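You operate a simulated robot arm through the tools that you are given. There is no shell and no other tool.

Carry out the task below with a simulated robot arm. There is one attempt and no reset: what you move stays moved.

Task
Call the teal label tank to the stop bar, then stop the line.
Fine: main switch on, section IN, forward, block down; hands off the rollers.

The check looks at the end state, three seconds after you hand in, the way a careful person would. Anything else that was tipped, shoved, dropped, spilled or broken makes it a failure.

Robot
A 7-joint arm with a two-finger parallel gripper, fixed in place. Base frame: the origin is at the foot of the arm, x ahead of it, y to its left, z up. Units: mm, rad, N and s.
Its first joint turns from -2.897 to 2.897 rad. Payload 4.4 kg.
The TCP is the grasp point between the finger pads, 23 mm short of the fingertips. In the tool frame z runs along the fingers and y along their closing line. Largest opening 94 mm; finger width 38, thickness 10; the body of the gripper, 54 by 96 mm, starts 39 mm behind the TCP.
Orientation is that of the tool frame in the base frame, as [roll, pitch, yaw] about the fixed x, y, z axes, in that order (R = Rz(yaw) Ry(pitch) Rx(roll)). With the fingers straight down and closing along the base's y, the tool's x points along the base's -x, its y along +y and its z along -z.

Tools
- The arm moves only by the tool send_rows. Its argument "steps" is a list of rows, each a list of 2 entries, a list of its own where there are three numbers: the shift along the base's x, y, z in units of 100 mm (1.0 is 100 mm), then the turn, a rotation vector about the base's x, y, z in units of 90 degrees (1.0 is 90 degrees). In form: [[[x, y, z], [wx, wy, wz]], ...]. A call has 1 to 20 rows; each row is the pose to reach, as a shift and turn from the pose commanded when the call began. "hand" is the opening, from 0 (shut) to 1 (fully open), set as the call begins (left out, the last holds). A call with a number of a shift or a turn outside -1 to 1 is refused whole. Rows are played at 5 a second. More than 50 mm and 0.15 rad between two rows, or a gripper value outside its range, and nothing of the call is played. Where a pose cannot be reached the arm comes as near as it can. A force on the tool above 40 N (or 10 N above the force at the start of the call, whichever is more), or a blocked arm, ends the call early, and 0.2 s more pass. The fingers move at their own pace (about 72 mm/s each) and stop on an object; they squeeze with about 31 N. The grip force told is the motor's: it shows also when the fingers shut on nothing. Time passes only in rows, and 0.2 s behind the last, so rows that repeat a pose let the fingers close. It gives the time, the measured TCP pose, the force on the tool (base axes), the opening and the grip force at its end, in the units of the frame above (readings bear some noise), with the torque about the TCP (base axes, N m) and any sound that the robot's microphone picked up.
- Cameras (640 x 400 px; columns grow to the right, rows downward): "scene" is fixed at [50.9, 645.8, 1452.4]; the picture's right is [-0.31, -0.95, 0.00], its down [-0.37, 0.12, -0.92] and it looks along [0.88, -0.28, -0.38] (base axes); focal length 318 px, centre (320, 200). "wrist" rides on the gripper at [86, 16, -75] in the tool frame; the picture's right is [-0.18, 0.98, 0.00], its down [-0.58, -0.11, -0.81] and it looks along [-0.79, -0.15, 0.59] (tool axes); focal length 243 px, centre (320, 200). There is no depth. A picture from a camera that has moved, and an enlarged one, comes with that camera's place and axes in the base frame and with its lens. The place of the scene camera against the robot may be out by one fixed shift of up to 18 mm in any direction.
- camera(camera): a new picture of that camera. The clock stands still meanwhile.
- close_up(camera, box): a new picture of the part [left, top, right, bottom] of that camera's present view, enlarged. The clock stands still meanwhile.
- sign_off(): hands the job in; it is judged then, once.

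Places have to be worked out from the pictures, the camera data and where the tool is seen. Open the gripper and draw the arm clear of the work before you hand the job in, unless the task says otherwise.

The tools are called after "Emit:" as name(argument=value, ...) on one line, values as JSON. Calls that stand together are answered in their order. send_rows: Moves the arm, as the interface text tells. Its arguments: {"type":"object","properties":{"steps":{"type":"array","items":{"type":"array"}},"hand":{"type":"number"}},"required":["steps"]} The other tools are called the same way: camera (camera) takes a picture; close_up (camera, box) takes an enlarged picture of a part of a camera's view; sign_off () hands the job in.

At the start:

```text
time: 0.0
tool_pos: [692.5, 528.1, 1313.2]
ee_rot: [3.141, -0.001, -3.141]
ft_force: [0.8, -0.1, 0.2]
torque: [0.0, 0.0, 0.0]
grip_width: 93.9
grip_force: 0.0
```

scene: 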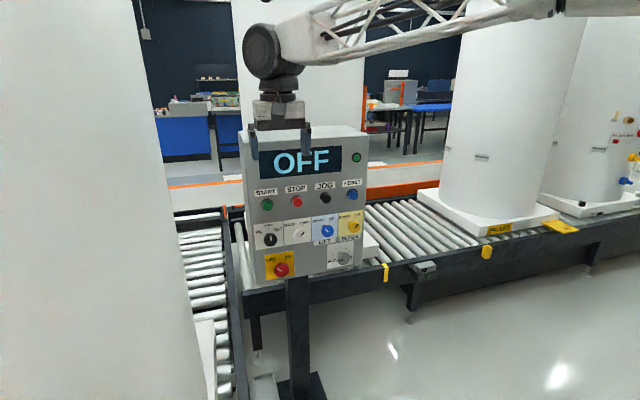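
wrist: 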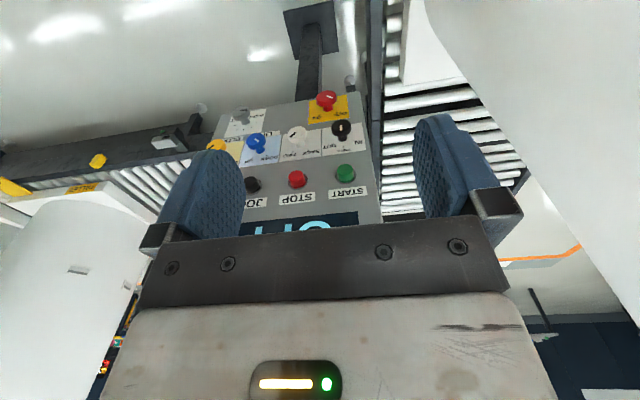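

The pictures show a control panel with START/STOP/JOG/RESET buttons, several selector knobs and a main switch; the display reads OFF. I take enlarged views to read all the labels.

Emit:
close_up(camera="scene", box=[230, 120, 380, 290])

Emit:
close_up(camera="wrist", box=[190, 80, 400, 240])

Emit:
close_up(camera="scene", box=[360, 80, 640, 300])

Emit:
close_up(camera="scene", box=[140, 180, 260, 400])

```text
2.35 times, centred on (305, 205) of scene
camera zoom: at [50.9, 645.8, 1452.4], right [-0.31, -0.95, 0.0], down [-0.37, 0.12, -0.92], along [0.88, -0.28, -0.38], focal length 748 px, centre (355, 188)
```

zoom: 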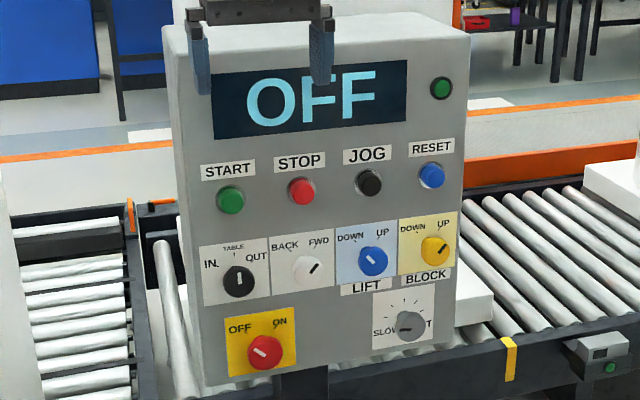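

```text
2.50 times, centred on (295, 160) of wrist
camera zoom: at [605.3, 544.3, 1387.8], right [0.18, 0.98, 0.0], down [0.58, -0.11, 0.81], along [0.79, -0.15, -0.59], focal length 606 px, centre (382, 300)
```

zoom: 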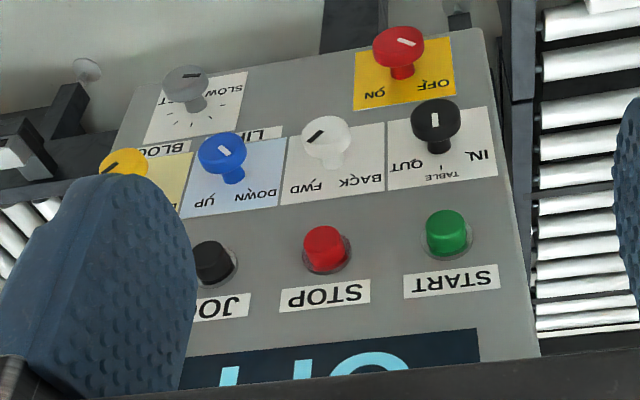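

```text
1.82 times, centred on (500, 190) of scene
camera zoom: at [50.9, 645.8, 1452.4], right [-0.31, -0.95, 0.0], down [-0.37, 0.12, -0.92], along [0.88, -0.28, -0.38], focal length 578 px, centre (-7, 218)
```

zoom: 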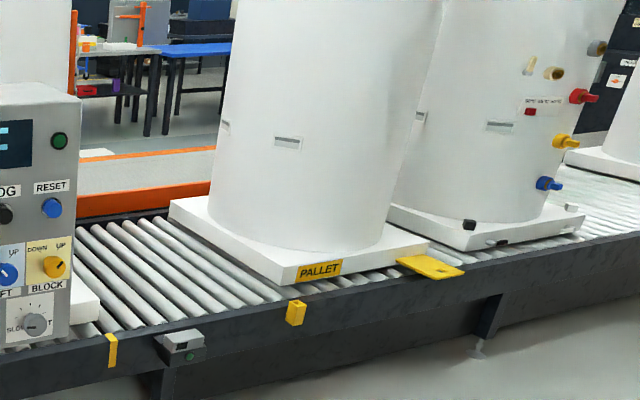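

```text
1.82 times, centred on (200, 290) of scene
camera zoom: at [50.9, 645.8, 1452.4], right [-0.31, -0.95, 0.0], down [-0.37, 0.12, -0.92], along [0.88, -0.28, -0.38], focal length 578 px, centre (538, 36)
```

zoom: 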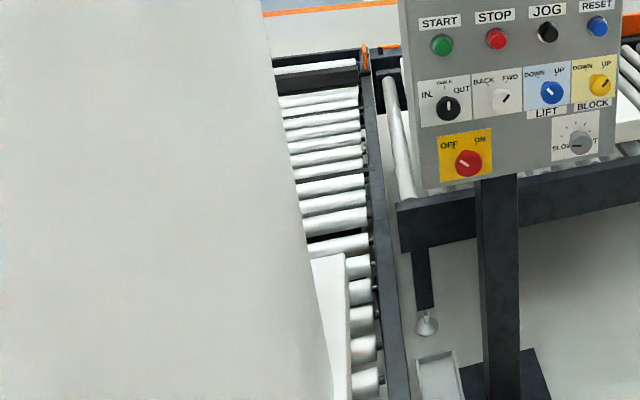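

Triangulating both views, START sits near (957, 528, 1066), STOP near (960, 430, 1066), the section knob near (927, 529, 963) and the main switch near (928, 500, 843), so the panel faces the arm along -x. Before touching anything I look for the teal label, the stop bar and the block.

Emit:
close_up(camera="scene", box=[540, 80, 640, 220])

Emit:
close_up(camera="scene", box=[360, 180, 500, 300])

Emit:
close_up(camera="scene", box=[130, 0, 380, 140])

Emit:
close_up(camera="wrist", box=[0, 100, 240, 400])

Emit:
close_up(camera="wrist", box=[360, 0, 640, 280])

Emit:
close_up(camera="scene", box=[310, 180, 370, 280])

```text
2.86 times, centred on (590, 150) of scene
camera zoom: at [50.9, 645.8, 1452.4], right [-0.31, -0.95, 0.0], down [-0.37, 0.12, -0.92], along [0.88, -0.28, -0.38], focal length 908 px, centre (-451, 343)
```

zoom: 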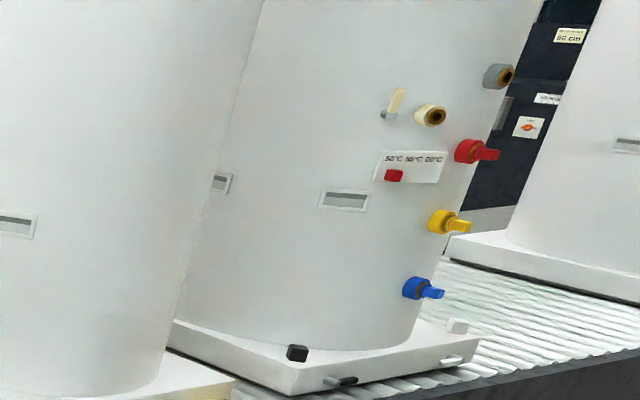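

```text
3.33 times, centred on (430, 240) of scene
camera zoom: at [50.9, 645.8, 1452.4], right [-0.31, -0.95, 0.0], down [-0.37, 0.12, -0.92], along [0.88, -0.28, -0.38], focal length 1059 px, centre (-47, 67)
```

zoom: 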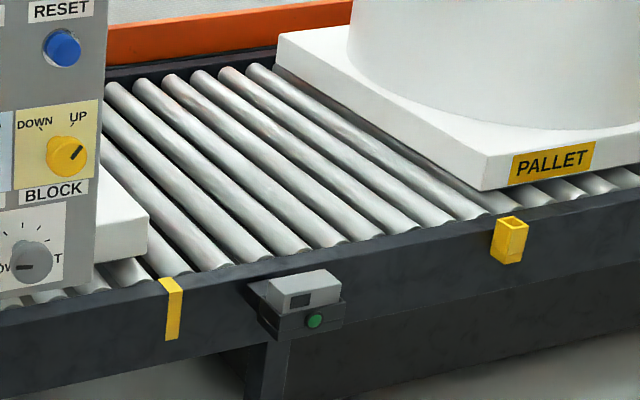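

```text
2.56 times, centred on (255, 70) of scene
camera zoom: at [50.9, 645.8, 1452.4], right [-0.31, -0.95, 0.0], down [-0.37, 0.12, -0.92], along [0.88, -0.28, -0.38], focal length 813 px, centre (486, 533)
```

zoom: 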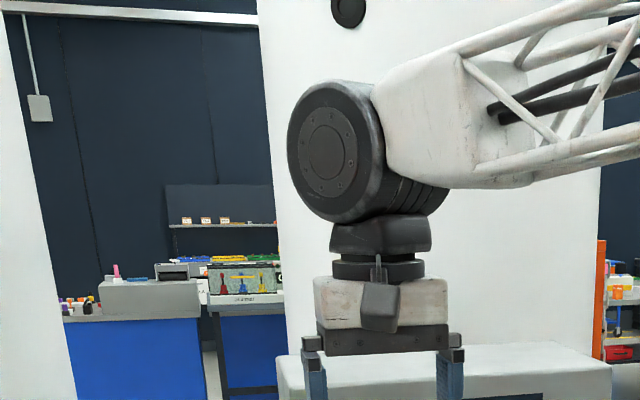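

```text
1.33 times, centred on (120, 250) of wrist
camera zoom: at [605.3, 544.3, 1387.8], right [0.18, 0.98, 0.0], down [0.58, -0.11, 0.81], along [0.79, -0.15, -0.59], focal length 324 px, centre (587, 133)
```

zoom: 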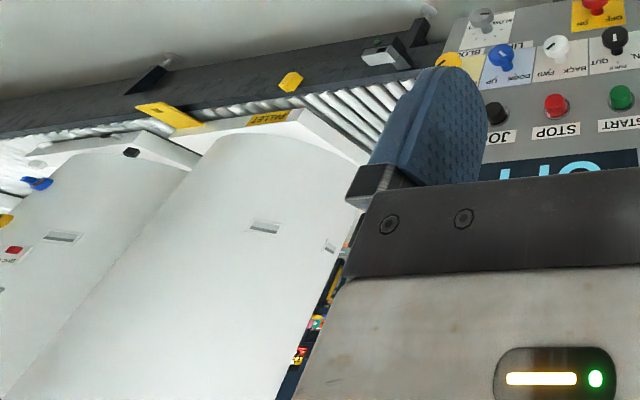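

```text
1.43 times, centred on (500, 140) of wrist
camera zoom: at [605.3, 544.3, 1387.8], right [0.18, 0.98, 0.0], down [0.58, -0.11, 0.81], along [0.79, -0.15, -0.59], focal length 347 px, centre (63, 286)
```

zoom: 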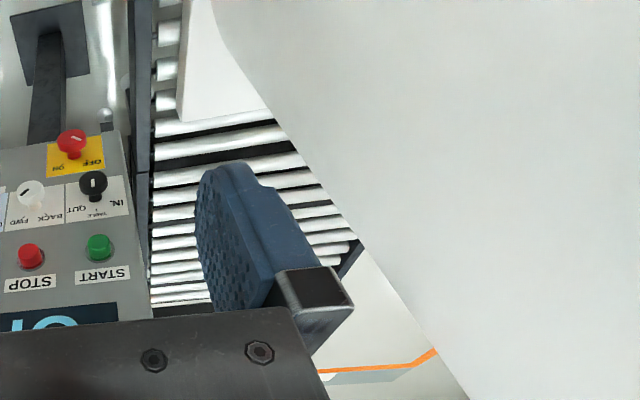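

```text
4.00 times, centred on (340, 230) of scene
camera zoom: at [50.9, 645.8, 1452.4], right [-0.31, -0.95, 0.0], down [-0.37, 0.12, -0.92], along [0.88, -0.28, -0.38], focal length 1271 px, centre (240, 80)
```

zoom: 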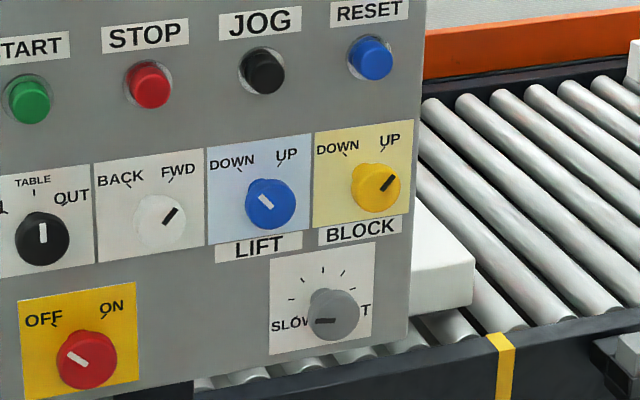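

All visible labels are grey or white windows so far; no teal one is in view. I turn the tool in free air about the vertical so that the wrist camera looks down the infeed line (toward -y).

Emit:
send_rows(steps=[[[0, 0, 0], [0, 0, -0.09]], [[0, 0, 0], [0, 0, -0.18]], [[0, 0, 0], [0, 0, -0.27]], [[0, 0, 0], [0, 0, -0.36]], [[0, 0, 0], [0, 0, -0.45]], [[0, 0, 0], [0, 0, -0.54]], [[0, 0, 0], [0, 0, -0.6]]])

```text
time: 1.6
tool_pos: [692.0, 527.7, 1313.5]
ee_rot: [-3.141, 0.0, 2.194]
ft_force: [0.1, -0.4, 0.1]
torque: [0.0, 0.01, -0.01]
grip_width: 94.2
grip_force: 0.1
```

The tool turned to yaw 2.19 without contact. I look with both cameras.

Emit:
camera(camera="wrist")

Emit:
camera(camera="scene")

```text
taken
camera wrist: at [654.0, 607.4, 1388.0], right [0.9, 0.43, 0.0], down [0.25, -0.54, 0.81], along [0.34, -0.73, -0.59], focal length 243 px, centre (320, 200)
```

wrist: 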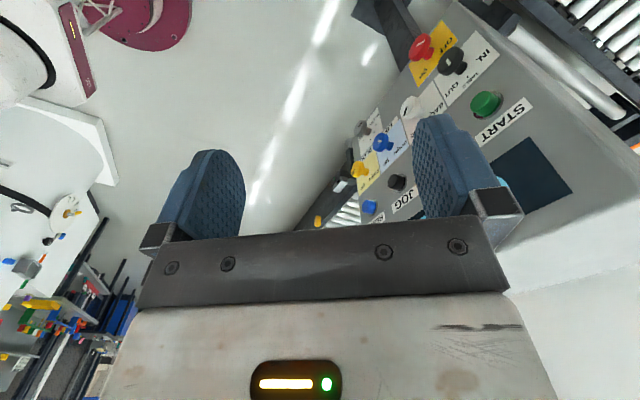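

```text
taken
```

scene: 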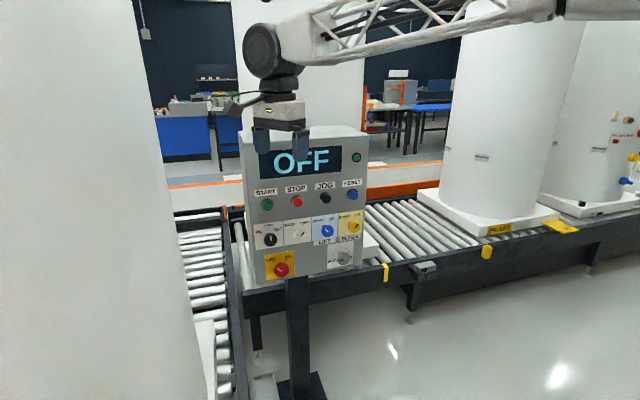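

The gripper hides the tanks from this angle. I tilt the tool up about the image's right axis so the wrist camera looks level along the line.

Emit:
send_rows(steps=[[[0, 0, 0], [-0.08, -0.04, 0]], [[0, 0, 0], [-0.16, -0.08, 0]], [[0, 0, 0], [-0.24, -0.115, 0]], [[0, 0, 0], [-0.32, -0.155, 0]], [[0, 0, 0], [-0.4, -0.19, 0]]])

Emit:
camera(camera="wrist")

```text
time: 2.8
tool_pos: [691.9, 527.9, 1314.4]
ee_rot: [-2.988, 0.682, 2.252]
ft_force: [0.2, 0.4, 0.6]
torque: [0.01, -0.01, 0.02]
grip_width: 94.1
grip_force: 0.1
```

```text
taken
camera wrist: at [641.7, 631.5, 1314.2], right [0.9, 0.43, 0.0], down [-0.03, 0.06, 1.0], along [0.43, -0.9, 0.06], focal length 243 px, centre (320, 200)
```

wrist: 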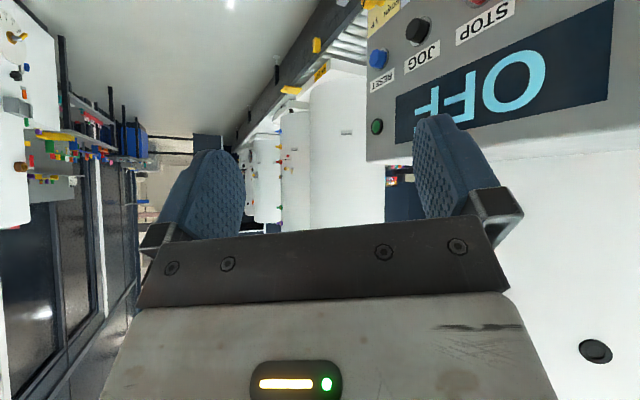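

Looking level now: the line with tanks is visible between the fingers. I enlarge it.

Emit:
close_up(camera="wrist", box=[230, 60, 420, 240])

Emit:
close_up(camera="wrist", box=[0, 0, 160, 240])

```text
2.22 times, centred on (325, 150) of wrist
camera zoom: at [641.7, 631.5, 1314.2], right [0.9, 0.43, 0.0], down [-0.03, 0.06, 1.0], along [0.43, -0.9, 0.06], focal length 539 px, centre (309, 311)
```

zoom: 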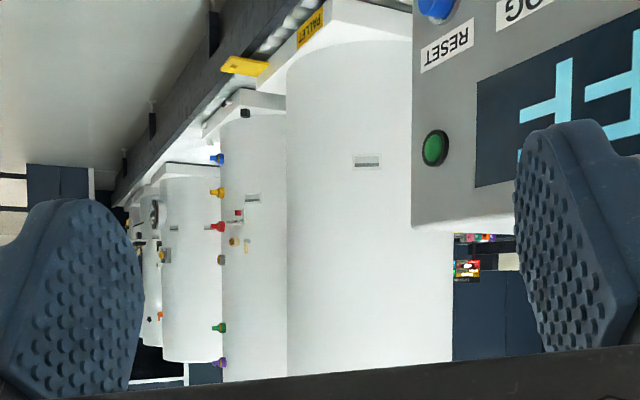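

```text
1.67 times, centred on (80, 120) of wrist
camera zoom: at [641.7, 631.5, 1314.2], right [0.9, 0.43, 0.0], down [-0.03, 0.06, 1.0], along [0.43, -0.9, 0.06], focal length 404 px, centre (720, 333)
```

zoom: 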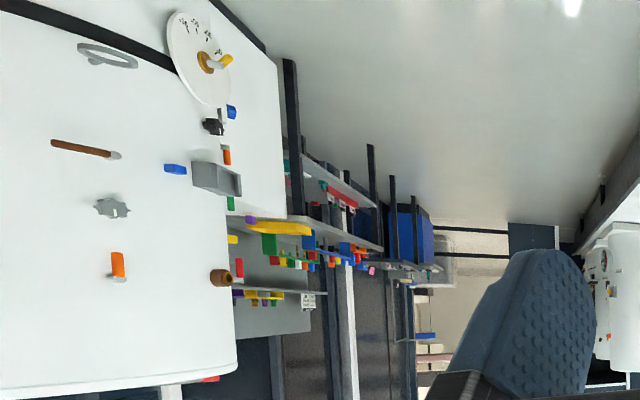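

No teal label among the queued tanks from this side yet. I swing the view back to straight ahead over the panel to look at the tank behind it.

Emit:
send_rows(steps=[[[0, 0, 0.1], [0, 0, 0.09]], [[0, 0, 0.2], [0, 0, 0.18]], [[0, 0, 0.3], [0, 0, 0.27]], [[0, 0, 0.4], [0, 0, 0.36]], [[0, 0, 0.5], [0, 0, 0.45]], [[0, 0, 0.6], [0, 0, 0.54]]])

Emit:
camera(camera="wrist")

Emit:
camera(camera="scene")

```text
time: 4.2
tool_pos: [692.6, 529.9, 1374.9]
ee_rot: [-2.989, 0.684, 3.104]
ft_force: [0.5, 0.7, -0.3]
torque: [0.0, 0.01, -0.05]
grip_width: 94.0
grip_force: 0.1
```

```text
taken
camera wrist: at [581.4, 560.0, 1374.8], right [0.27, 0.96, 0.0], down [-0.06, 0.02, 1.0], along [0.96, -0.27, 0.06], focal length 243 px, centre (320, 200)
```

wrist: 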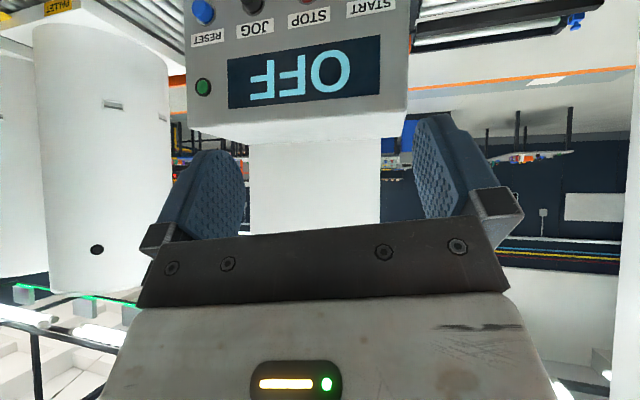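

```text
taken
```

scene: 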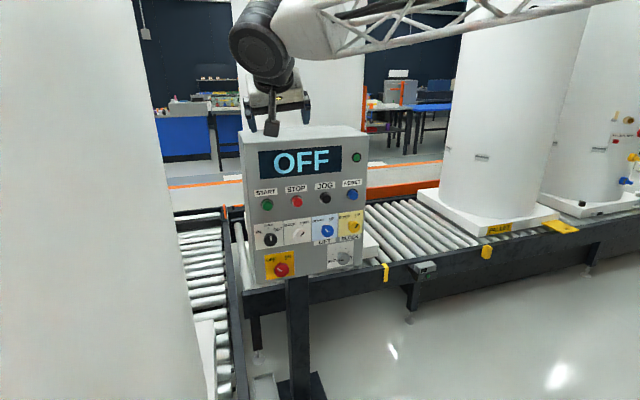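

The tank behind the panel hides its label from here. I shift the hand 450 mm to the right (free air at z≈1375) to look past the panel's right edge.

Emit:
send_rows(steps=[[[0, -0.45, 0], [0, 0, 0.05]], [[0, -0.9, 0], [0, 0, 0.1]], [[0, -1.0, 0], [0, 0, 0.15]]])

Emit:
send_rows(steps=[[[0, -0.45, 0], [0, 0, 0.0]], [[0, -0.9, 0], [0, 0, 0.0]], [[0, -1.0, 0], [0, 0, 0.0]]])

Emit:
send_rows(steps=[[[0, -0.45, 0], [0, 0, 0.05]], [[0, -0.9, 0], [0, 0, 0.1]], [[0, -1.0, 0], [0, 0, 0.1]]])

Emit:
send_rows(steps=[[[0, -0.45, 0], [0, 0, 0.05]], [[0, -0.9, 0], [0, 0, 0.1]], [[0, -1.0, 0], [0, 0, 0.1]]])

Emit:
camera(camera="wrist")

```text
time: 5.0
tool_pos: [691.5, 428.1, 1374.7]
ee_rot: [-2.989, 0.68, -2.946]
ft_force: [0.1, 0.2, -0.1]
torque: [0.01, 0.01, 0.01]
grip_width: 94.1
grip_force: 0.0
```

```text
time: 5.8
tool_pos: [689.0, 329.2, 1375.9]
ee_rot: [-2.99, 0.681, -2.948]
ft_force: [-0.8, -0.1, -0.2]
torque: [-0.01, -0.04, 0.03]
grip_width: 93.9
grip_force: 0.0
```

```text
time: 6.6
tool_pos: [691.1, 228.3, 1375.6]
ee_rot: [-2.99, 0.682, -2.79]
ft_force: [0.4, -0.7, 0.4]
torque: [-0.01, -0.02, 0.04]
grip_width: 93.9
grip_force: 0.0
```

```text
time: 7.4
tool_pos: [692.4, 129.4, 1376.3]
ee_rot: [-2.989, 0.682, -2.632]
ft_force: [0.1, 0.4, -0.3]
torque: [-0.02, 0.02, -0.02]
grip_width: 93.8
grip_force: 0.1
```

```text
taken
camera wrist: at [579.5, 98.2, 1376.4], right [-0.27, 0.96, 0.0], down [-0.06, -0.02, 1.0], along [0.96, 0.27, 0.06], focal length 243 px, centre (320, 200)
```

wrist: 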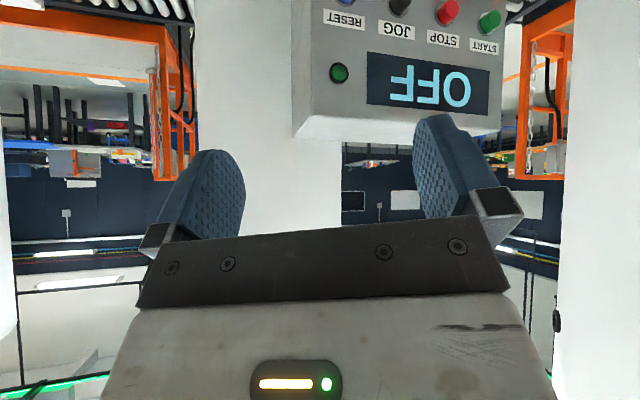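

From here the tank behind the panel shows a bare side. I tilt the view down to see the rollers, the stop bar and the lower part of that tank.

Emit:
send_rows(steps=[[[0, -0.3, 0], [-0.025, 0.085, 0]], [[0, -0.6, 0], [-0.05, 0.17, 0]], [[0, -0.9, 0], [-0.08, 0.26, 0]]])

Emit:
camera(camera="wrist")

Emit:
camera(camera="scene")

```text
time: 8.2
tool_pos: [693.3, 38.3, 1373.4]
ee_rot: [-3.08, 0.26, -2.673]
ft_force: [-0.8, 0.5, -0.5]
torque: [0.01, -0.02, 0.01]
grip_width: 94.2
grip_force: 0.2
```

```text
taken
camera wrist: at [591.9, 9.9, 1420.8], right [-0.27, 0.96, -0.01], down [0.34, 0.11, 0.93], along [0.9, 0.25, -0.36], focal length 243 px, centre (320, 200)
```

wrist: 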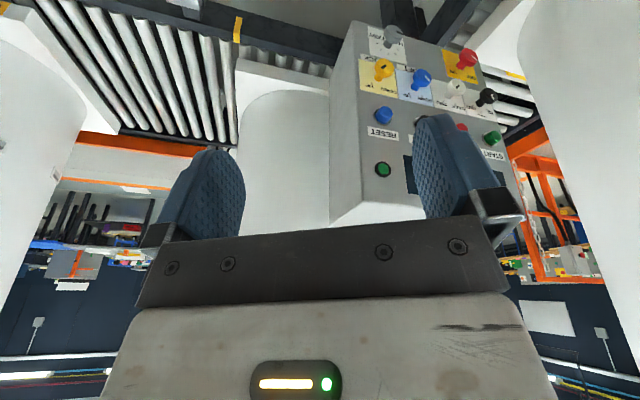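

```text
taken
```

scene: 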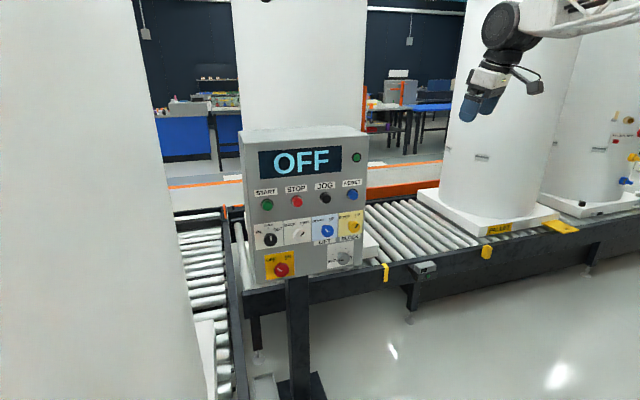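

The tank behind the panel still hides its front. I go further right and turn the view left to look behind the panel.

Emit:
send_rows(steps=[[[0, -0.45, 0], [0, 0, 0.05]], [[0, -0.9, 0], [0, 0, 0.1]], [[0, -1.0, 0], [0, 0, 0.1]]])

Emit:
send_rows(steps=[[[0, -0.45, 0], [0, 0, 0.05]], [[0, -0.9, 0], [0, 0, 0.1]], [[0, -1.0, 0], [0, 0, 0.1]]])

Emit:
send_rows(steps=[[[0, -0.45, 0], [0, 0, 0.05]], [[0, -0.9, 0], [0, 0, 0.1]], [[0, -1.0, 0], [0, 0, 0.1]]])

Emit:
camera(camera="wrist")

```text
time: 9.0
tool_pos: [692.9, -62.0, 1374.2]
ee_rot: [-3.08, 0.263, -2.516]
ft_force: [0.3, -0.5, -0.2]
torque: [-0.04, -0.03, -0.06]
grip_width: 93.9
grip_force: 0.0
```

```text
time: 9.8
tool_pos: [690.0, -163.7, 1373.6]
ee_rot: [-3.077, 0.263, -2.36]
ft_force: [-0.7, 0.0, 0.0]
torque: [0.03, -0.02, 0.02]
grip_width: 94.2
grip_force: 0.1
```

```text
time: 10.6
tool_pos: [690.9, -261.4, 1374.5]
ee_rot: [-3.079, 0.263, -2.202]
ft_force: [-0.5, 0.1, -0.5]
torque: [0.02, -0.02, 0.01]
grip_width: 94.0
grip_force: 0.1
```

```text
taken
camera wrist: at [612.8, -332.9, 1423.3], right [-0.68, 0.74, -0.01], down [0.26, 0.25, 0.93], along [0.69, 0.63, -0.36], focal length 243 px, centre (320, 200)
```

wrist: 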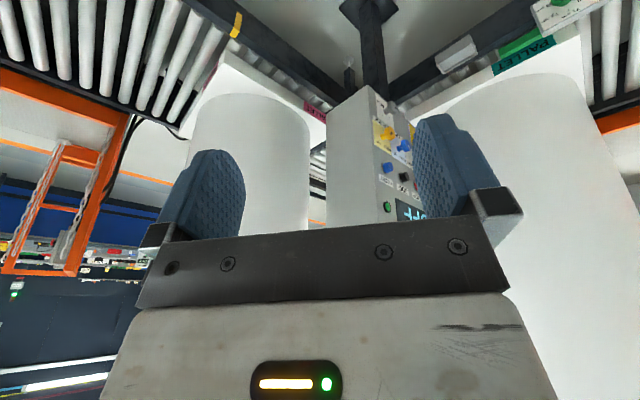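

Pallet labels differ in colour: pinkish on the tank behind the panel, green/teal on the left one, yellow on the next. I enlarge these.

Emit:
close_up(camera="wrist", box=[430, 0, 640, 130])

Emit:
close_up(camera="wrist", box=[180, 0, 420, 230])

Emit:
close_up(camera="scene", box=[470, 150, 640, 260])

```text
3.05 times, centred on (535, 65) of wrist
camera zoom: at [612.8, -332.9, 1423.3], right [-0.68, 0.74, -0.01], down [0.26, 0.25, 0.93], along [0.69, 0.63, -0.36], focal length 739 px, centre (-335, 611)
```

zoom: 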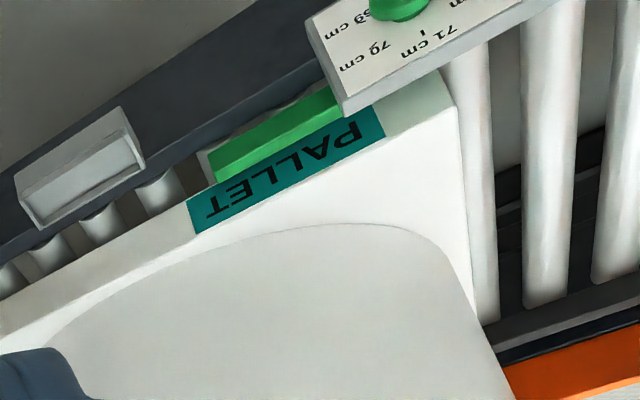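

```text
1.74 times, centred on (300, 115) of wrist
camera zoom: at [612.8, -332.9, 1423.3], right [-0.68, 0.74, -0.01], down [0.26, 0.25, 0.93], along [0.69, 0.63, -0.36], focal length 422 px, centre (355, 348)
```

zoom: 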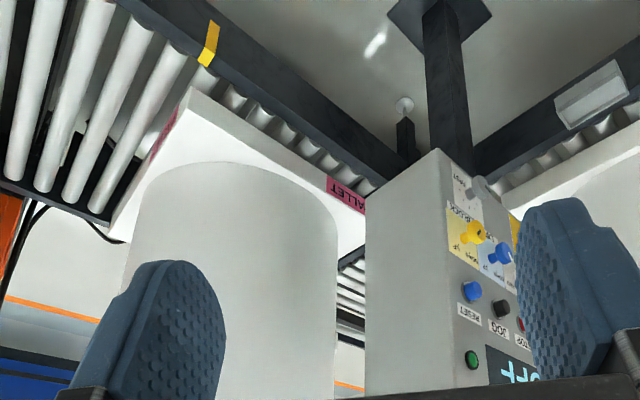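

```text
3.64 times, centred on (555, 205) of scene
camera zoom: at [50.9, 645.8, 1452.4], right [-0.31, -0.95, 0.0], down [-0.37, 0.12, -0.92], along [0.88, -0.28, -0.38], focal length 1155 px, centre (-534, 182)
```

zoom: 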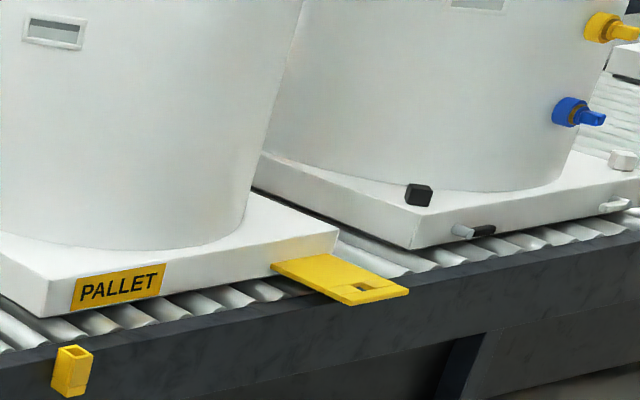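

The teal label is on the pallet of the big left tank (label near x≈570, y≈775, z≈500), on a line that runs along x. I go back left and look along that line to find its stop bar and block.

Emit:
send_rows(steps=[[[0, 0.45, 0.05], [0, 0, -0.03]], [[0, 0.9, 0.1], [0, 0, -0.06]], [[0, 1.0, 0.1], [0, 0, -0.06]]])

Emit:
camera(camera="wrist")

Emit:
send_rows(steps=[[[0, 0.45, 0.05], [0, 0, -0.03]], [[0, 0.9, 0.1], [0, 0, -0.06]], [[0, 1.0, 0.1], [0, 0, -0.06]]])

Emit:
send_rows(steps=[[[0, 0.45, 0.05], [0, 0, -0.03]], [[0, 0.9, 0.1], [0, 0, -0.06]], [[0, 1.0, 0.1], [0, 0, -0.06]]])

Emit:
send_rows(steps=[[[0, 0.45, 0.05], [0, 0, -0.03]], [[0, 0.9, 0.1], [0, 0, -0.06]], [[0, 1.0, 0.1], [0, 0, -0.06]]])

Emit:
camera(camera="wrist")

```text
time: 11.4
tool_pos: [691.3, -160.8, 1384.0]
ee_rot: [-3.08, 0.262, -2.298]
ft_force: [-0.5, -0.6, -0.5]
torque: [0.04, 0.0, -0.02]
grip_width: 94.1
grip_force: 0.2
```

```text
taken
camera wrist: at [607.4, -224.3, 1432.0], right [-0.6, 0.8, -0.01], down [0.28, 0.22, 0.93], along [0.75, 0.56, -0.36], focal length 243 px, centre (320, 200)
```

wrist: 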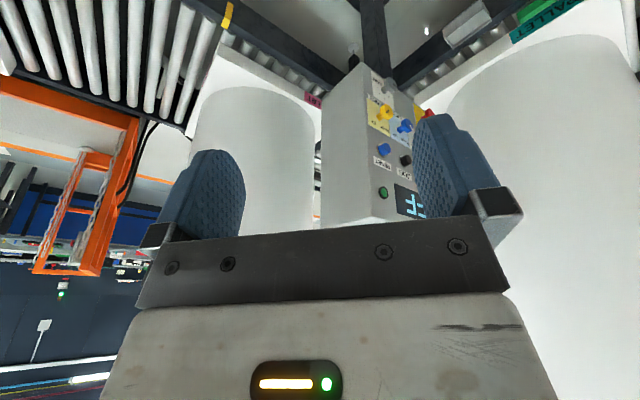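

```text
time: 12.2
tool_pos: [692.7, -61.6, 1394.8]
ee_rot: [-3.079, 0.263, -2.392]
ft_force: [-0.6, 0.1, -0.9]
torque: [0.04, 0.0, 0.0]
grip_width: 93.9
grip_force: 0.0
```

```text
time: 13.0
tool_pos: [692.2, 39.8, 1405.3]
ee_rot: [-3.077, 0.261, -2.486]
ft_force: [-0.3, 0.0, 0.0]
torque: [0.0, -0.02, -0.02]
grip_width: 94.1
grip_force: 0.1
```

```text
time: 13.8
tool_pos: [692.5, 139.9, 1415.5]
ee_rot: [-3.078, 0.262, -2.582]
ft_force: [1.5, 0.2, -0.3]
torque: [0.01, 0.0, -0.01]
grip_width: 94.0
grip_force: 0.2
```

```text
taken
camera wrist: at [594.9, 102.9, 1462.7], right [-0.36, 0.93, -0.01], down [0.33, 0.14, 0.93], along [0.87, 0.33, -0.36], focal length 243 px, centre (320, 200)
```

wrist: 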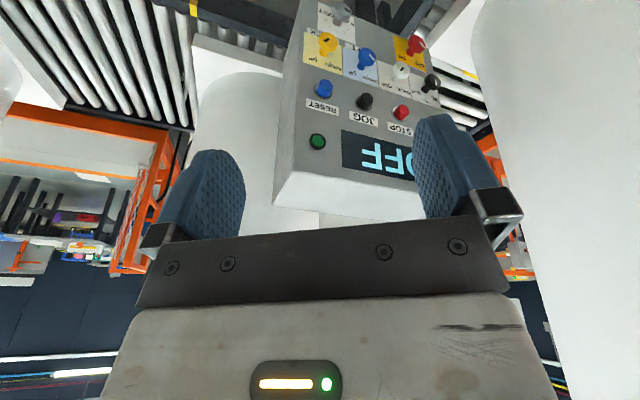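

I continue left, with more downward tilt, to see the left line's far end between the panel and the left tank.

Emit:
send_rows(steps=[[[0, 0.45, 0.1], [0, 0.03, 0]], [[0, 0.9, 0.2], [0, 0.06, 0]], [[0, 1.0, 0.25], [0, 0.08, 0]]])

Emit:
send_rows(steps=[[[0, 0.45, 0.1], [0, 0.03, 0]], [[0, 0.9, 0.2], [0, 0.06, 0]], [[0, 1.0, 0.25], [0, 0.08, 0]]])

Emit:
send_rows(steps=[[[0, 0.45, 0.1], [0, 0.03, 0]], [[0, 0.9, 0.2], [0, 0.06, 0]], [[0, 1.0, 0.25], [0, 0.08, 0]]])

Emit:
camera(camera="wrist")

```text
time: 14.6
tool_pos: [691.7, 240.7, 1441.2]
ee_rot: [3.136, 0.153, -2.595]
ft_force: [0.7, 0.0, 0.4]
torque: [0.02, -0.05, 0.03]
grip_width: 94.3
grip_force: 0.1
```

```text
time: 15.4
tool_pos: [692.5, 340.4, 1465.1]
ee_rot: [3.07, 0.047, -2.601]
ft_force: [0.3, 0.2, 0.4]
torque: [0.0, -0.03, 0.0]
grip_width: 94.1
grip_force: 0.0
```

```text
time: 16.2
tool_pos: [691.5, 437.9, 1489.9]
ee_rot: [3.006, -0.06, -2.6]
ft_force: [-0.2, -0.3, -0.2]
torque: [0.03, 0.03, 0.02]
grip_width: 94.4
grip_force: 0.1
```

```text
taken
camera wrist: at [617.8, 401.1, 1569.6], right [-0.34, 0.93, 0.12], down [0.65, 0.14, 0.75], along [0.68, 0.33, -0.65], focal length 243 px, centre (320, 200)
```

wrist: 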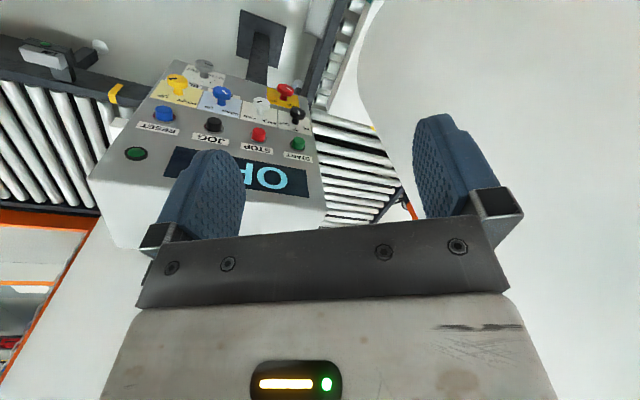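

Emit:
close_up(camera="wrist", box=[290, 0, 430, 230])

Emit:
close_up(camera="wrist", box=[0, 0, 180, 220])

Emit:
close_up(camera="scene", box=[160, 190, 290, 320])

```text
1.74 times, centred on (360, 115) of wrist
camera zoom: at [617.8, 401.1, 1569.6], right [-0.34, 0.93, 0.12], down [0.65, 0.14, 0.75], along [0.68, 0.33, -0.65], focal length 422 px, centre (250, 348)
```

zoom: 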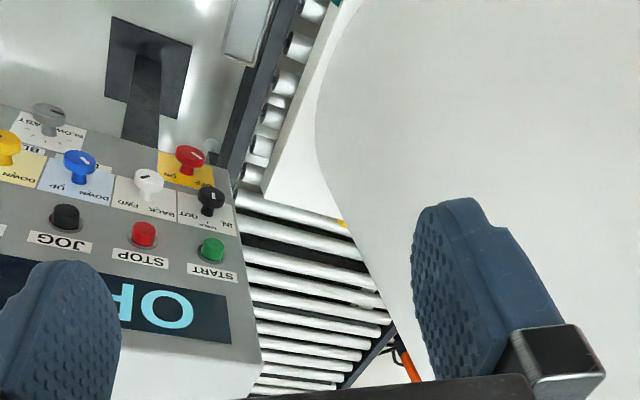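

```text
1.82 times, centred on (90, 110) of wrist
camera zoom: at [617.8, 401.1, 1569.6], right [-0.34, 0.93, 0.12], down [0.65, 0.14, 0.75], along [0.68, 0.33, -0.65], focal length 441 px, centre (738, 364)
```

zoom: 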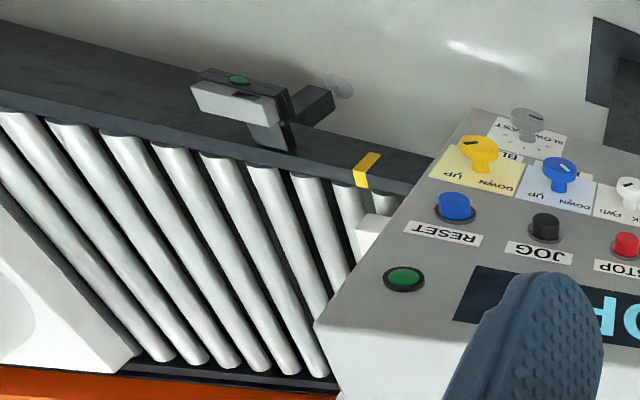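

```text
3.08 times, centred on (225, 255) of scene
camera zoom: at [50.9, 645.8, 1452.4], right [-0.31, -0.95, 0.0], down [-0.37, 0.12, -0.92], along [0.88, -0.28, -0.38], focal length 978 px, centre (612, 31)
```

zoom: 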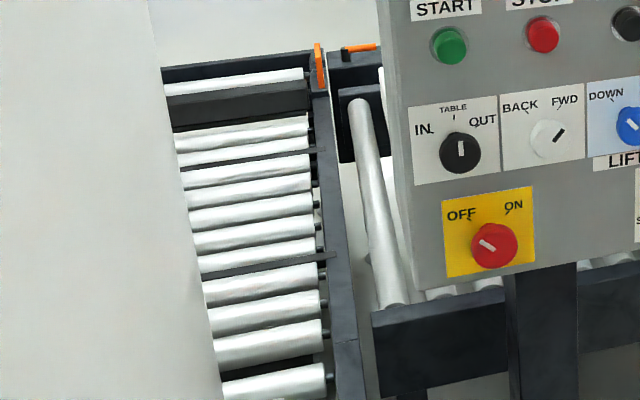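

The geometry is consistent: the teal tank stands on the left line (running +x) that ends at a dark stop bar at the far end of the table rollers; FWD, LIFT DOWN and SLOW already look right. I now turn the tool to point forward (+x) at the panel, in two halves, while descending well in front of the panel.

Emit:
send_rows(steps=[[[0.0, 0.05, -0.14], [0.0152, -0.0737, -0.0236]], [[0.0, 0.1, -0.28], [0.0304, -0.1475, -0.0471]], [[0.0, 0.15, -0.43], [0.0455, -0.2212, -0.0707]], [[0.0, 0.2, -0.57], [0.0607, -0.295, -0.0942]], [[0.0, 0.25, -0.71], [0.0759, -0.3687, -0.1178]], [[0.0, 0.3, -0.86], [0.0911, -0.4425, -0.1413]], [[0.0, 0.35, -1.0], [0.1063, -0.5163, -0.1649]]])

Emit:
camera(camera="scene")

```text
time: 17.8
tool_pos: [693.6, 474.5, 1387.9]
ee_rot: [-3.078, 0.746, -2.802]
ft_force: [0.6, -0.1, 1.1]
torque: [0.0, 0.02, -0.02]
grip_width: 94.0
grip_force: 0.0
```

```text
taken
```

scene: 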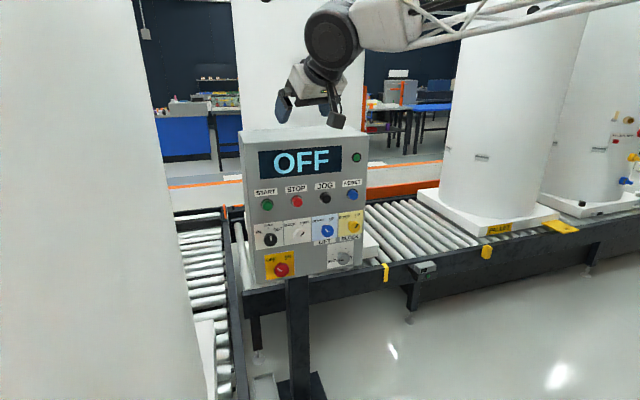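

The first half of the turn went cleanly, TCP now near (693, 474, 1388). I play the second half and keep descending.

Emit:
send_rows(steps=[[[0.0, 0.04, -0.14], [0.0152, -0.0737, -0.0236]], [[0.0, 0.08, -0.28], [0.0304, -0.1475, -0.0471]], [[0.0, 0.12, -0.43], [0.0455, -0.2212, -0.0707]], [[0.0, 0.16, -0.57], [0.0607, -0.295, -0.0942]], [[0.0, 0.2, -0.71], [0.0759, -0.3687, -0.1178]], [[0.0, 0.24, -0.86], [0.0911, -0.4425, -0.1413]], [[0.0, 0.26, -1.0], [0.1063, -0.5163, -0.1649]]])

Emit:
camera(camera="scene")

Emit:
camera(camera="wrist")

```text
time: 19.4
tool_pos: [689.8, 498.8, 1291.1]
ee_rot: [0.513, 1.568, 0.513]
ft_force: [0.5, 0.1, -0.2]
torque: [0.03, 0.01, -0.03]
grip_width: 93.9
grip_force: 0.1
```

```text
taken
```

scene: 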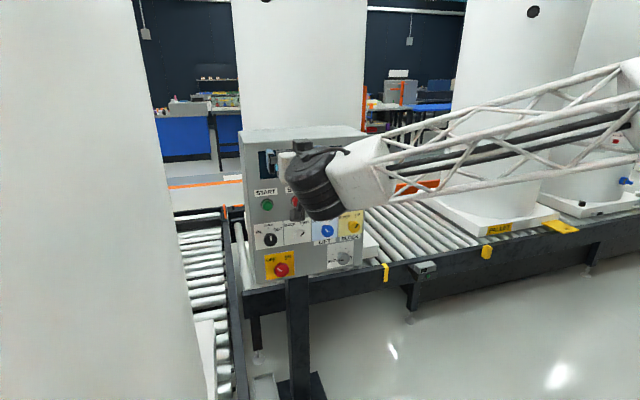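

```text
taken
camera wrist: at [616.1, 514.3, 1203.6], right [0.0, 0.98, 0.19], down [-0.81, -0.11, 0.58], along [0.59, -0.15, 0.79], focal length 243 px, centre (320, 200)
```

wrist: 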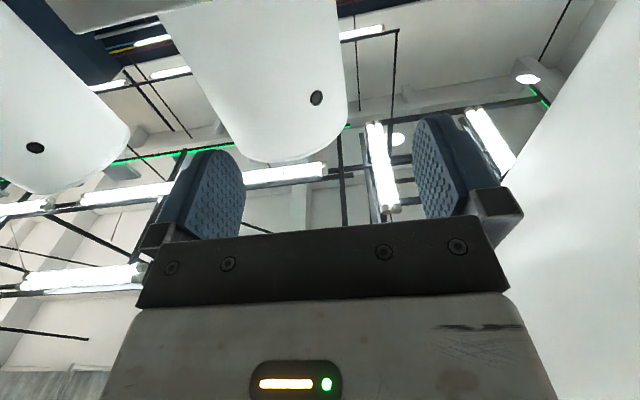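

The tool now points straight at the panel (+x), TCP (690, 499, 1291), with the camera under the hand. I descend in front of the panel toward the main switch height.

Emit:
send_rows(steps=[[[0, 0, -0.33], [0, 0, 0]], [[0, 0, -0.66], [0, 0, 0]], [[0, 0, -1.0], [0, 0, 0]]])

Emit:
send_rows(steps=[[[0, 0, -0.33], [0, 0, 0]], [[0, 0, -0.66], [0, 0, 0]], [[0, 0, -1.0], [0, 0, 0]]])

Emit:
send_rows(steps=[[[0, 0, -0.33], [0, 0, 0]], [[0, 0, -0.66], [0, 0, 0]], [[0, 0, -1.0], [0, 0, 0]]])

Emit:
camera(camera="wrist")

Emit:
camera(camera="scene")

```text
time: 20.2
tool_pos: [689.4, 498.1, 1190.0]
ee_rot: [1.245, 1.569, 1.246]
ft_force: [0.4, 0.0, -0.1]
torque: [-0.02, 0.05, 0.0]
grip_width: 94.0
grip_force: 0.2
```

```text
time: 21.0
tool_pos: [691.7, 498.4, 1089.9]
ee_rot: [1.041, 1.568, 1.042]
ft_force: [0.3, 0.7, 0.7]
torque: [0.01, 0.02, 0.01]
grip_width: 94.2
grip_force: 0.0
```

```text
time: 21.8
tool_pos: [689.7, 498.3, 990.6]
ee_rot: [1.062, 1.57, 1.064]
ft_force: [0.6, -0.5, 0.9]
torque: [0.0, 0.01, -0.01]
grip_width: 93.9
grip_force: 0.0
```

```text
taken
camera wrist: at [614.8, 514.1, 904.2], right [0.0, 0.98, 0.18], down [-0.81, -0.11, 0.58], along [0.59, -0.15, 0.79], focal length 243 px, centre (320, 200)
```

wrist: 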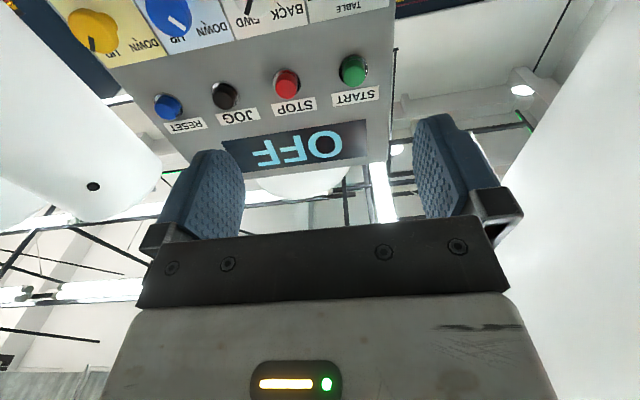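

```text
taken
```

scene: 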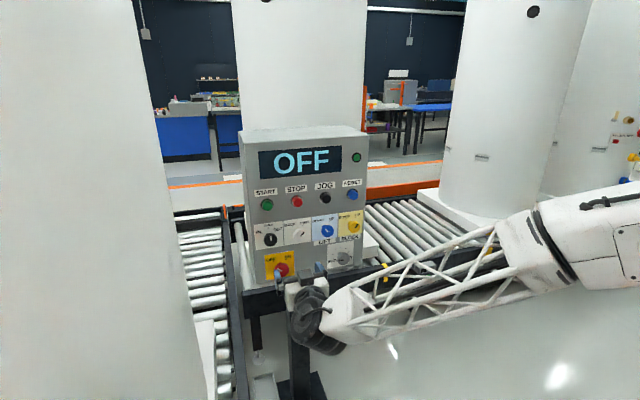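

The path is clear. I go down the remaining ~147 mm to the main switch height and then look.

Emit:
send_rows(steps=[[[0, 0, -0.33], [0, 0, 0]], [[0, 0, -0.66], [0, 0, 0]], [[0, 0, -1.0], [0, 0, 0]]])

Emit:
send_rows(steps=[[[0.3, 0, -0.16], [0, 0, 0]], [[0.6, 0, -0.32], [0, 0, 0]], [[1.0, 0, -0.47], [0, 0, 0]]])

Emit:
camera(camera="wrist")

Emit:
close_up(camera="scene", box=[220, 190, 400, 330])

```text
time: 22.6
tool_pos: [691.8, 497.3, 887.1]
ee_rot: [1.669, 1.57, 1.669]
ft_force: [-0.1, -0.3, 1.1]
torque: [0.0, -0.01, -0.04]
grip_width: 94.0
grip_force: 0.1
```

```text
time: 23.4
tool_pos: [790.7, 501.7, 842.5]
ee_rot: [0.97, 1.569, 0.97]
ft_force: [0.9, 0.8, -0.1]
torque: [0.04, 0.02, 0.01]
grip_width: 93.9
grip_force: 0.1
```

```text
taken
camera wrist: at [716.6, 516.7, 755.4], right [0.0, 0.98, 0.18], down [-0.81, -0.11, 0.58], along [0.59, -0.15, 0.79], focal length 243 px, centre (320, 200)
```

wrist: 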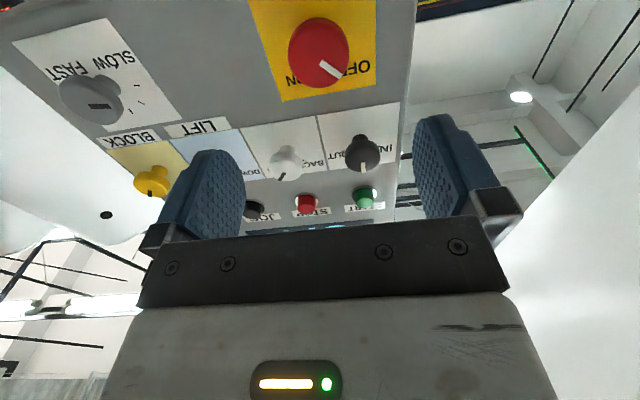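

```text
2.86 times, centred on (310, 260) of scene
camera zoom: at [50.9, 645.8, 1452.4], right [-0.31, -0.95, 0.0], down [-0.37, 0.12, -0.92], along [0.88, -0.28, -0.38], focal length 908 px, centre (349, 29)
```

zoom: 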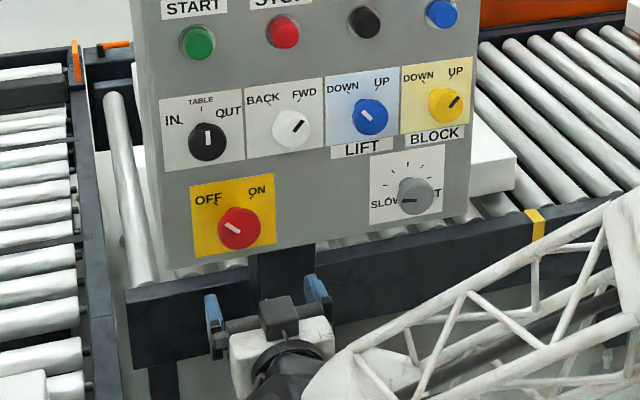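

The main switch ray gives its centre at about (927, 500, 841), as before. I pre-turn the hand -45° about x while moving up in front of it with the gripper open.

Emit:
send_rows(steps=[[[0.15, 0, 0], [-0.083, 0, 0]], [[0.3, 0, 0], [-0.167, 0, 0]], [[0.45, 0, 0], [-0.25, 0, 0]], [[0.6, 0, 0], [-0.333, 0, 0]], [[0.75, 0, 0], [-0.417, 0, 0]], [[0.9, -0.01, 0], [-0.5, 0, 0]]], hand=1)

Emit:
camera(camera="wrist")

Emit:
close_up(camera="scene", box=[220, 190, 400, 330])

```text
time: 24.8
tool_pos: [883.7, 498.3, 840.3]
ee_rot: [-1.571, 0.783, -1.571]
ft_force: [-0.2, 0.1, -0.5]
torque: [-0.03, 0.05, -0.03]
grip_width: 94.0
grip_force: 0.0
```

```text
taken
camera wrist: at [808.7, 447.5, 767.1], right [0.0, 0.82, -0.57], down [-0.81, 0.34, 0.49], along [0.59, 0.46, 0.66], focal length 243 px, centre (320, 200)
```

wrist: 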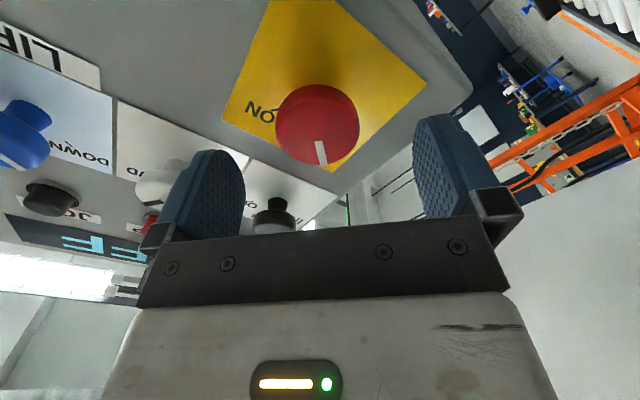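

```text
2.86 times, centred on (310, 260) of scene
camera zoom: at [50.9, 645.8, 1452.4], right [-0.31, -0.95, 0.0], down [-0.37, 0.12, -0.92], along [0.88, -0.28, -0.38], focal length 908 px, centre (349, 29)
```

zoom: 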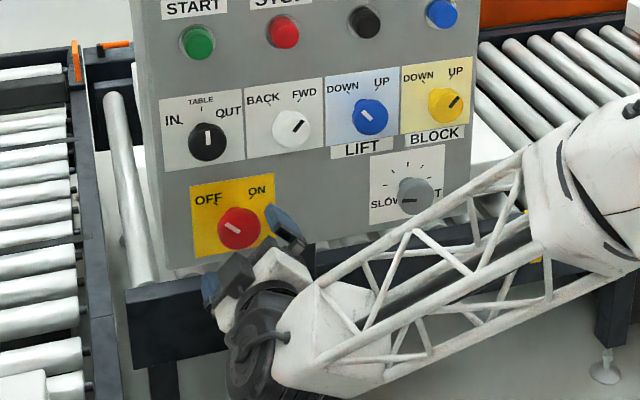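

The knob centre appears at (318, 125), right where the tool axis should hit the knob face (320, 121), so alignment is within a couple of mm. I advance 46 mm so that the fingers straddle the knob.

Emit:
send_rows(steps=[[[0.12, 0, 0], [0, 0, 0]], [[0.24, 0, 0], [0, 0, 0]], [[0.36, 0, 0], [0, 0, 0]], [[0.46, 0, 0], [0, 0, 0]]])

Emit:
camera(camera="wrist")

```text
time: 25.8
tool_pos: [928.9, 497.6, 842.2]
ee_rot: [-1.57, 0.785, -1.572]
ft_force: [0.7, 0.1, 0.2]
torque: [0.02, 0.02, 0.0]
grip_width: 94.0
grip_force: 0.1
```

```text
taken
camera wrist: at [853.6, 448.5, 768.1], right [0.0, 0.83, -0.56], down [-0.81, 0.33, 0.49], along [0.59, 0.45, 0.67], focal length 243 px, centre (320, 200)
```

wrist: 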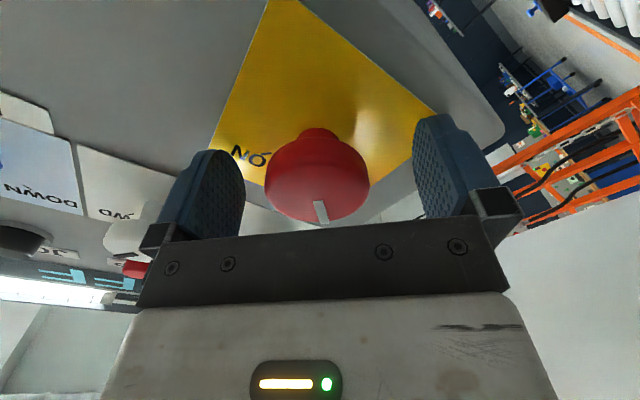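

The knob is centred between the pads with its face at the TCP plane. I close the gripper on it.

Emit:
send_rows(steps=[[[0, 0, 0], [0, 0, 0]], [[0, 0, 0], [0, 0, 0]], [[0, 0, 0], [0, 0, 0]], [[0, 0, 0], [0, 0, 0]]], hand=0)

Emit:
camera(camera="wrist")

```text
time: 26.9
tool_pos: [929.4, 497.1, 843.5]
ee_rot: [-1.569, 0.788, -1.573]
ft_force: [-12.5, -9.4, 3.8]
torque: [-0.01, -0.19, -0.24]
grip_width: 49.7
grip_force: 44.9
stopped in row 4: the force on the tool passed its limit at 41 N (the readings are from after the stop); the commanded pose is now the measured one
```

```text
taken
camera wrist: at [854.2, 447.4, 769.4], right [0.0, 0.83, -0.56], down [-0.81, 0.34, 0.49], along [0.59, 0.45, 0.67], focal length 243 px, centre (320, 200)
```

wrist: 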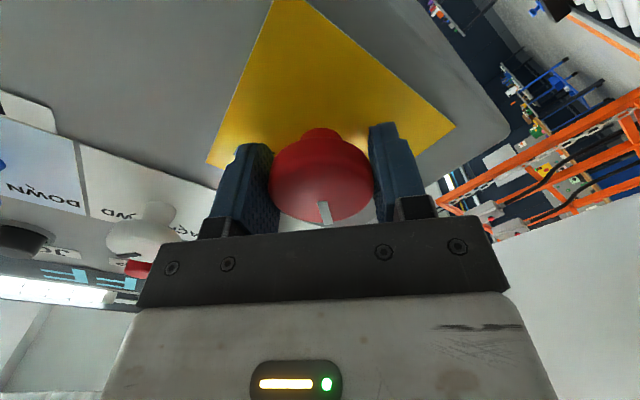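

The knob is gripped at 49.7 mm with a moderate residual force. I turn clockwise (positive about x), first 27° to see how it responds.

Emit:
send_rows(steps=[[[0, 0, 0], [0.06, 0, 0]], [[0, 0, 0], [0.12, 0, 0]], [[0, 0, 0], [0.18, 0, 0]], [[0, 0, 0], [0.24, 0, 0]], [[0, 0, 0], [0.3, 0, 0]]])

Emit:
camera(camera="wrist")

```text
time: 27.9
tool_pos: [929.5, 498.4, 841.7]
ee_rot: [-1.573, 1.175, -1.572]
ft_force: [12.6, 8.6, -4.9]
torque: [-0.01, 0.49, 0.54]
grip_width: 49.8
grip_force: 44.2
stopped in row 5: the force on the tool passed its limit at 43 N (the readings are from after the stop); the commanded pose is now the measured one
```

```text
taken
camera wrist: at [854.1, 479.2, 755.7], right [0.0, 0.98, -0.21], down [-0.81, 0.13, 0.58], along [0.59, 0.17, 0.79], focal length 243 px, centre (320, 200)
```

wrist: 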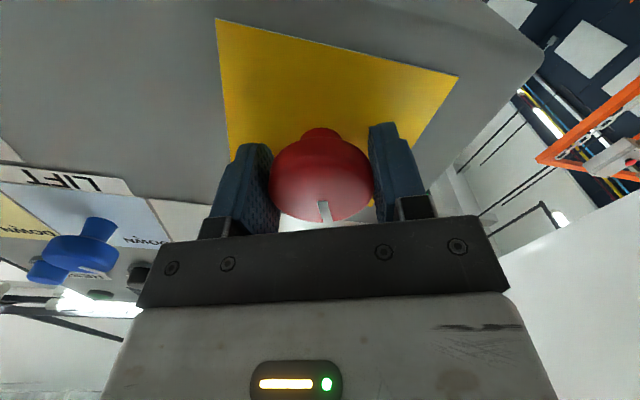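

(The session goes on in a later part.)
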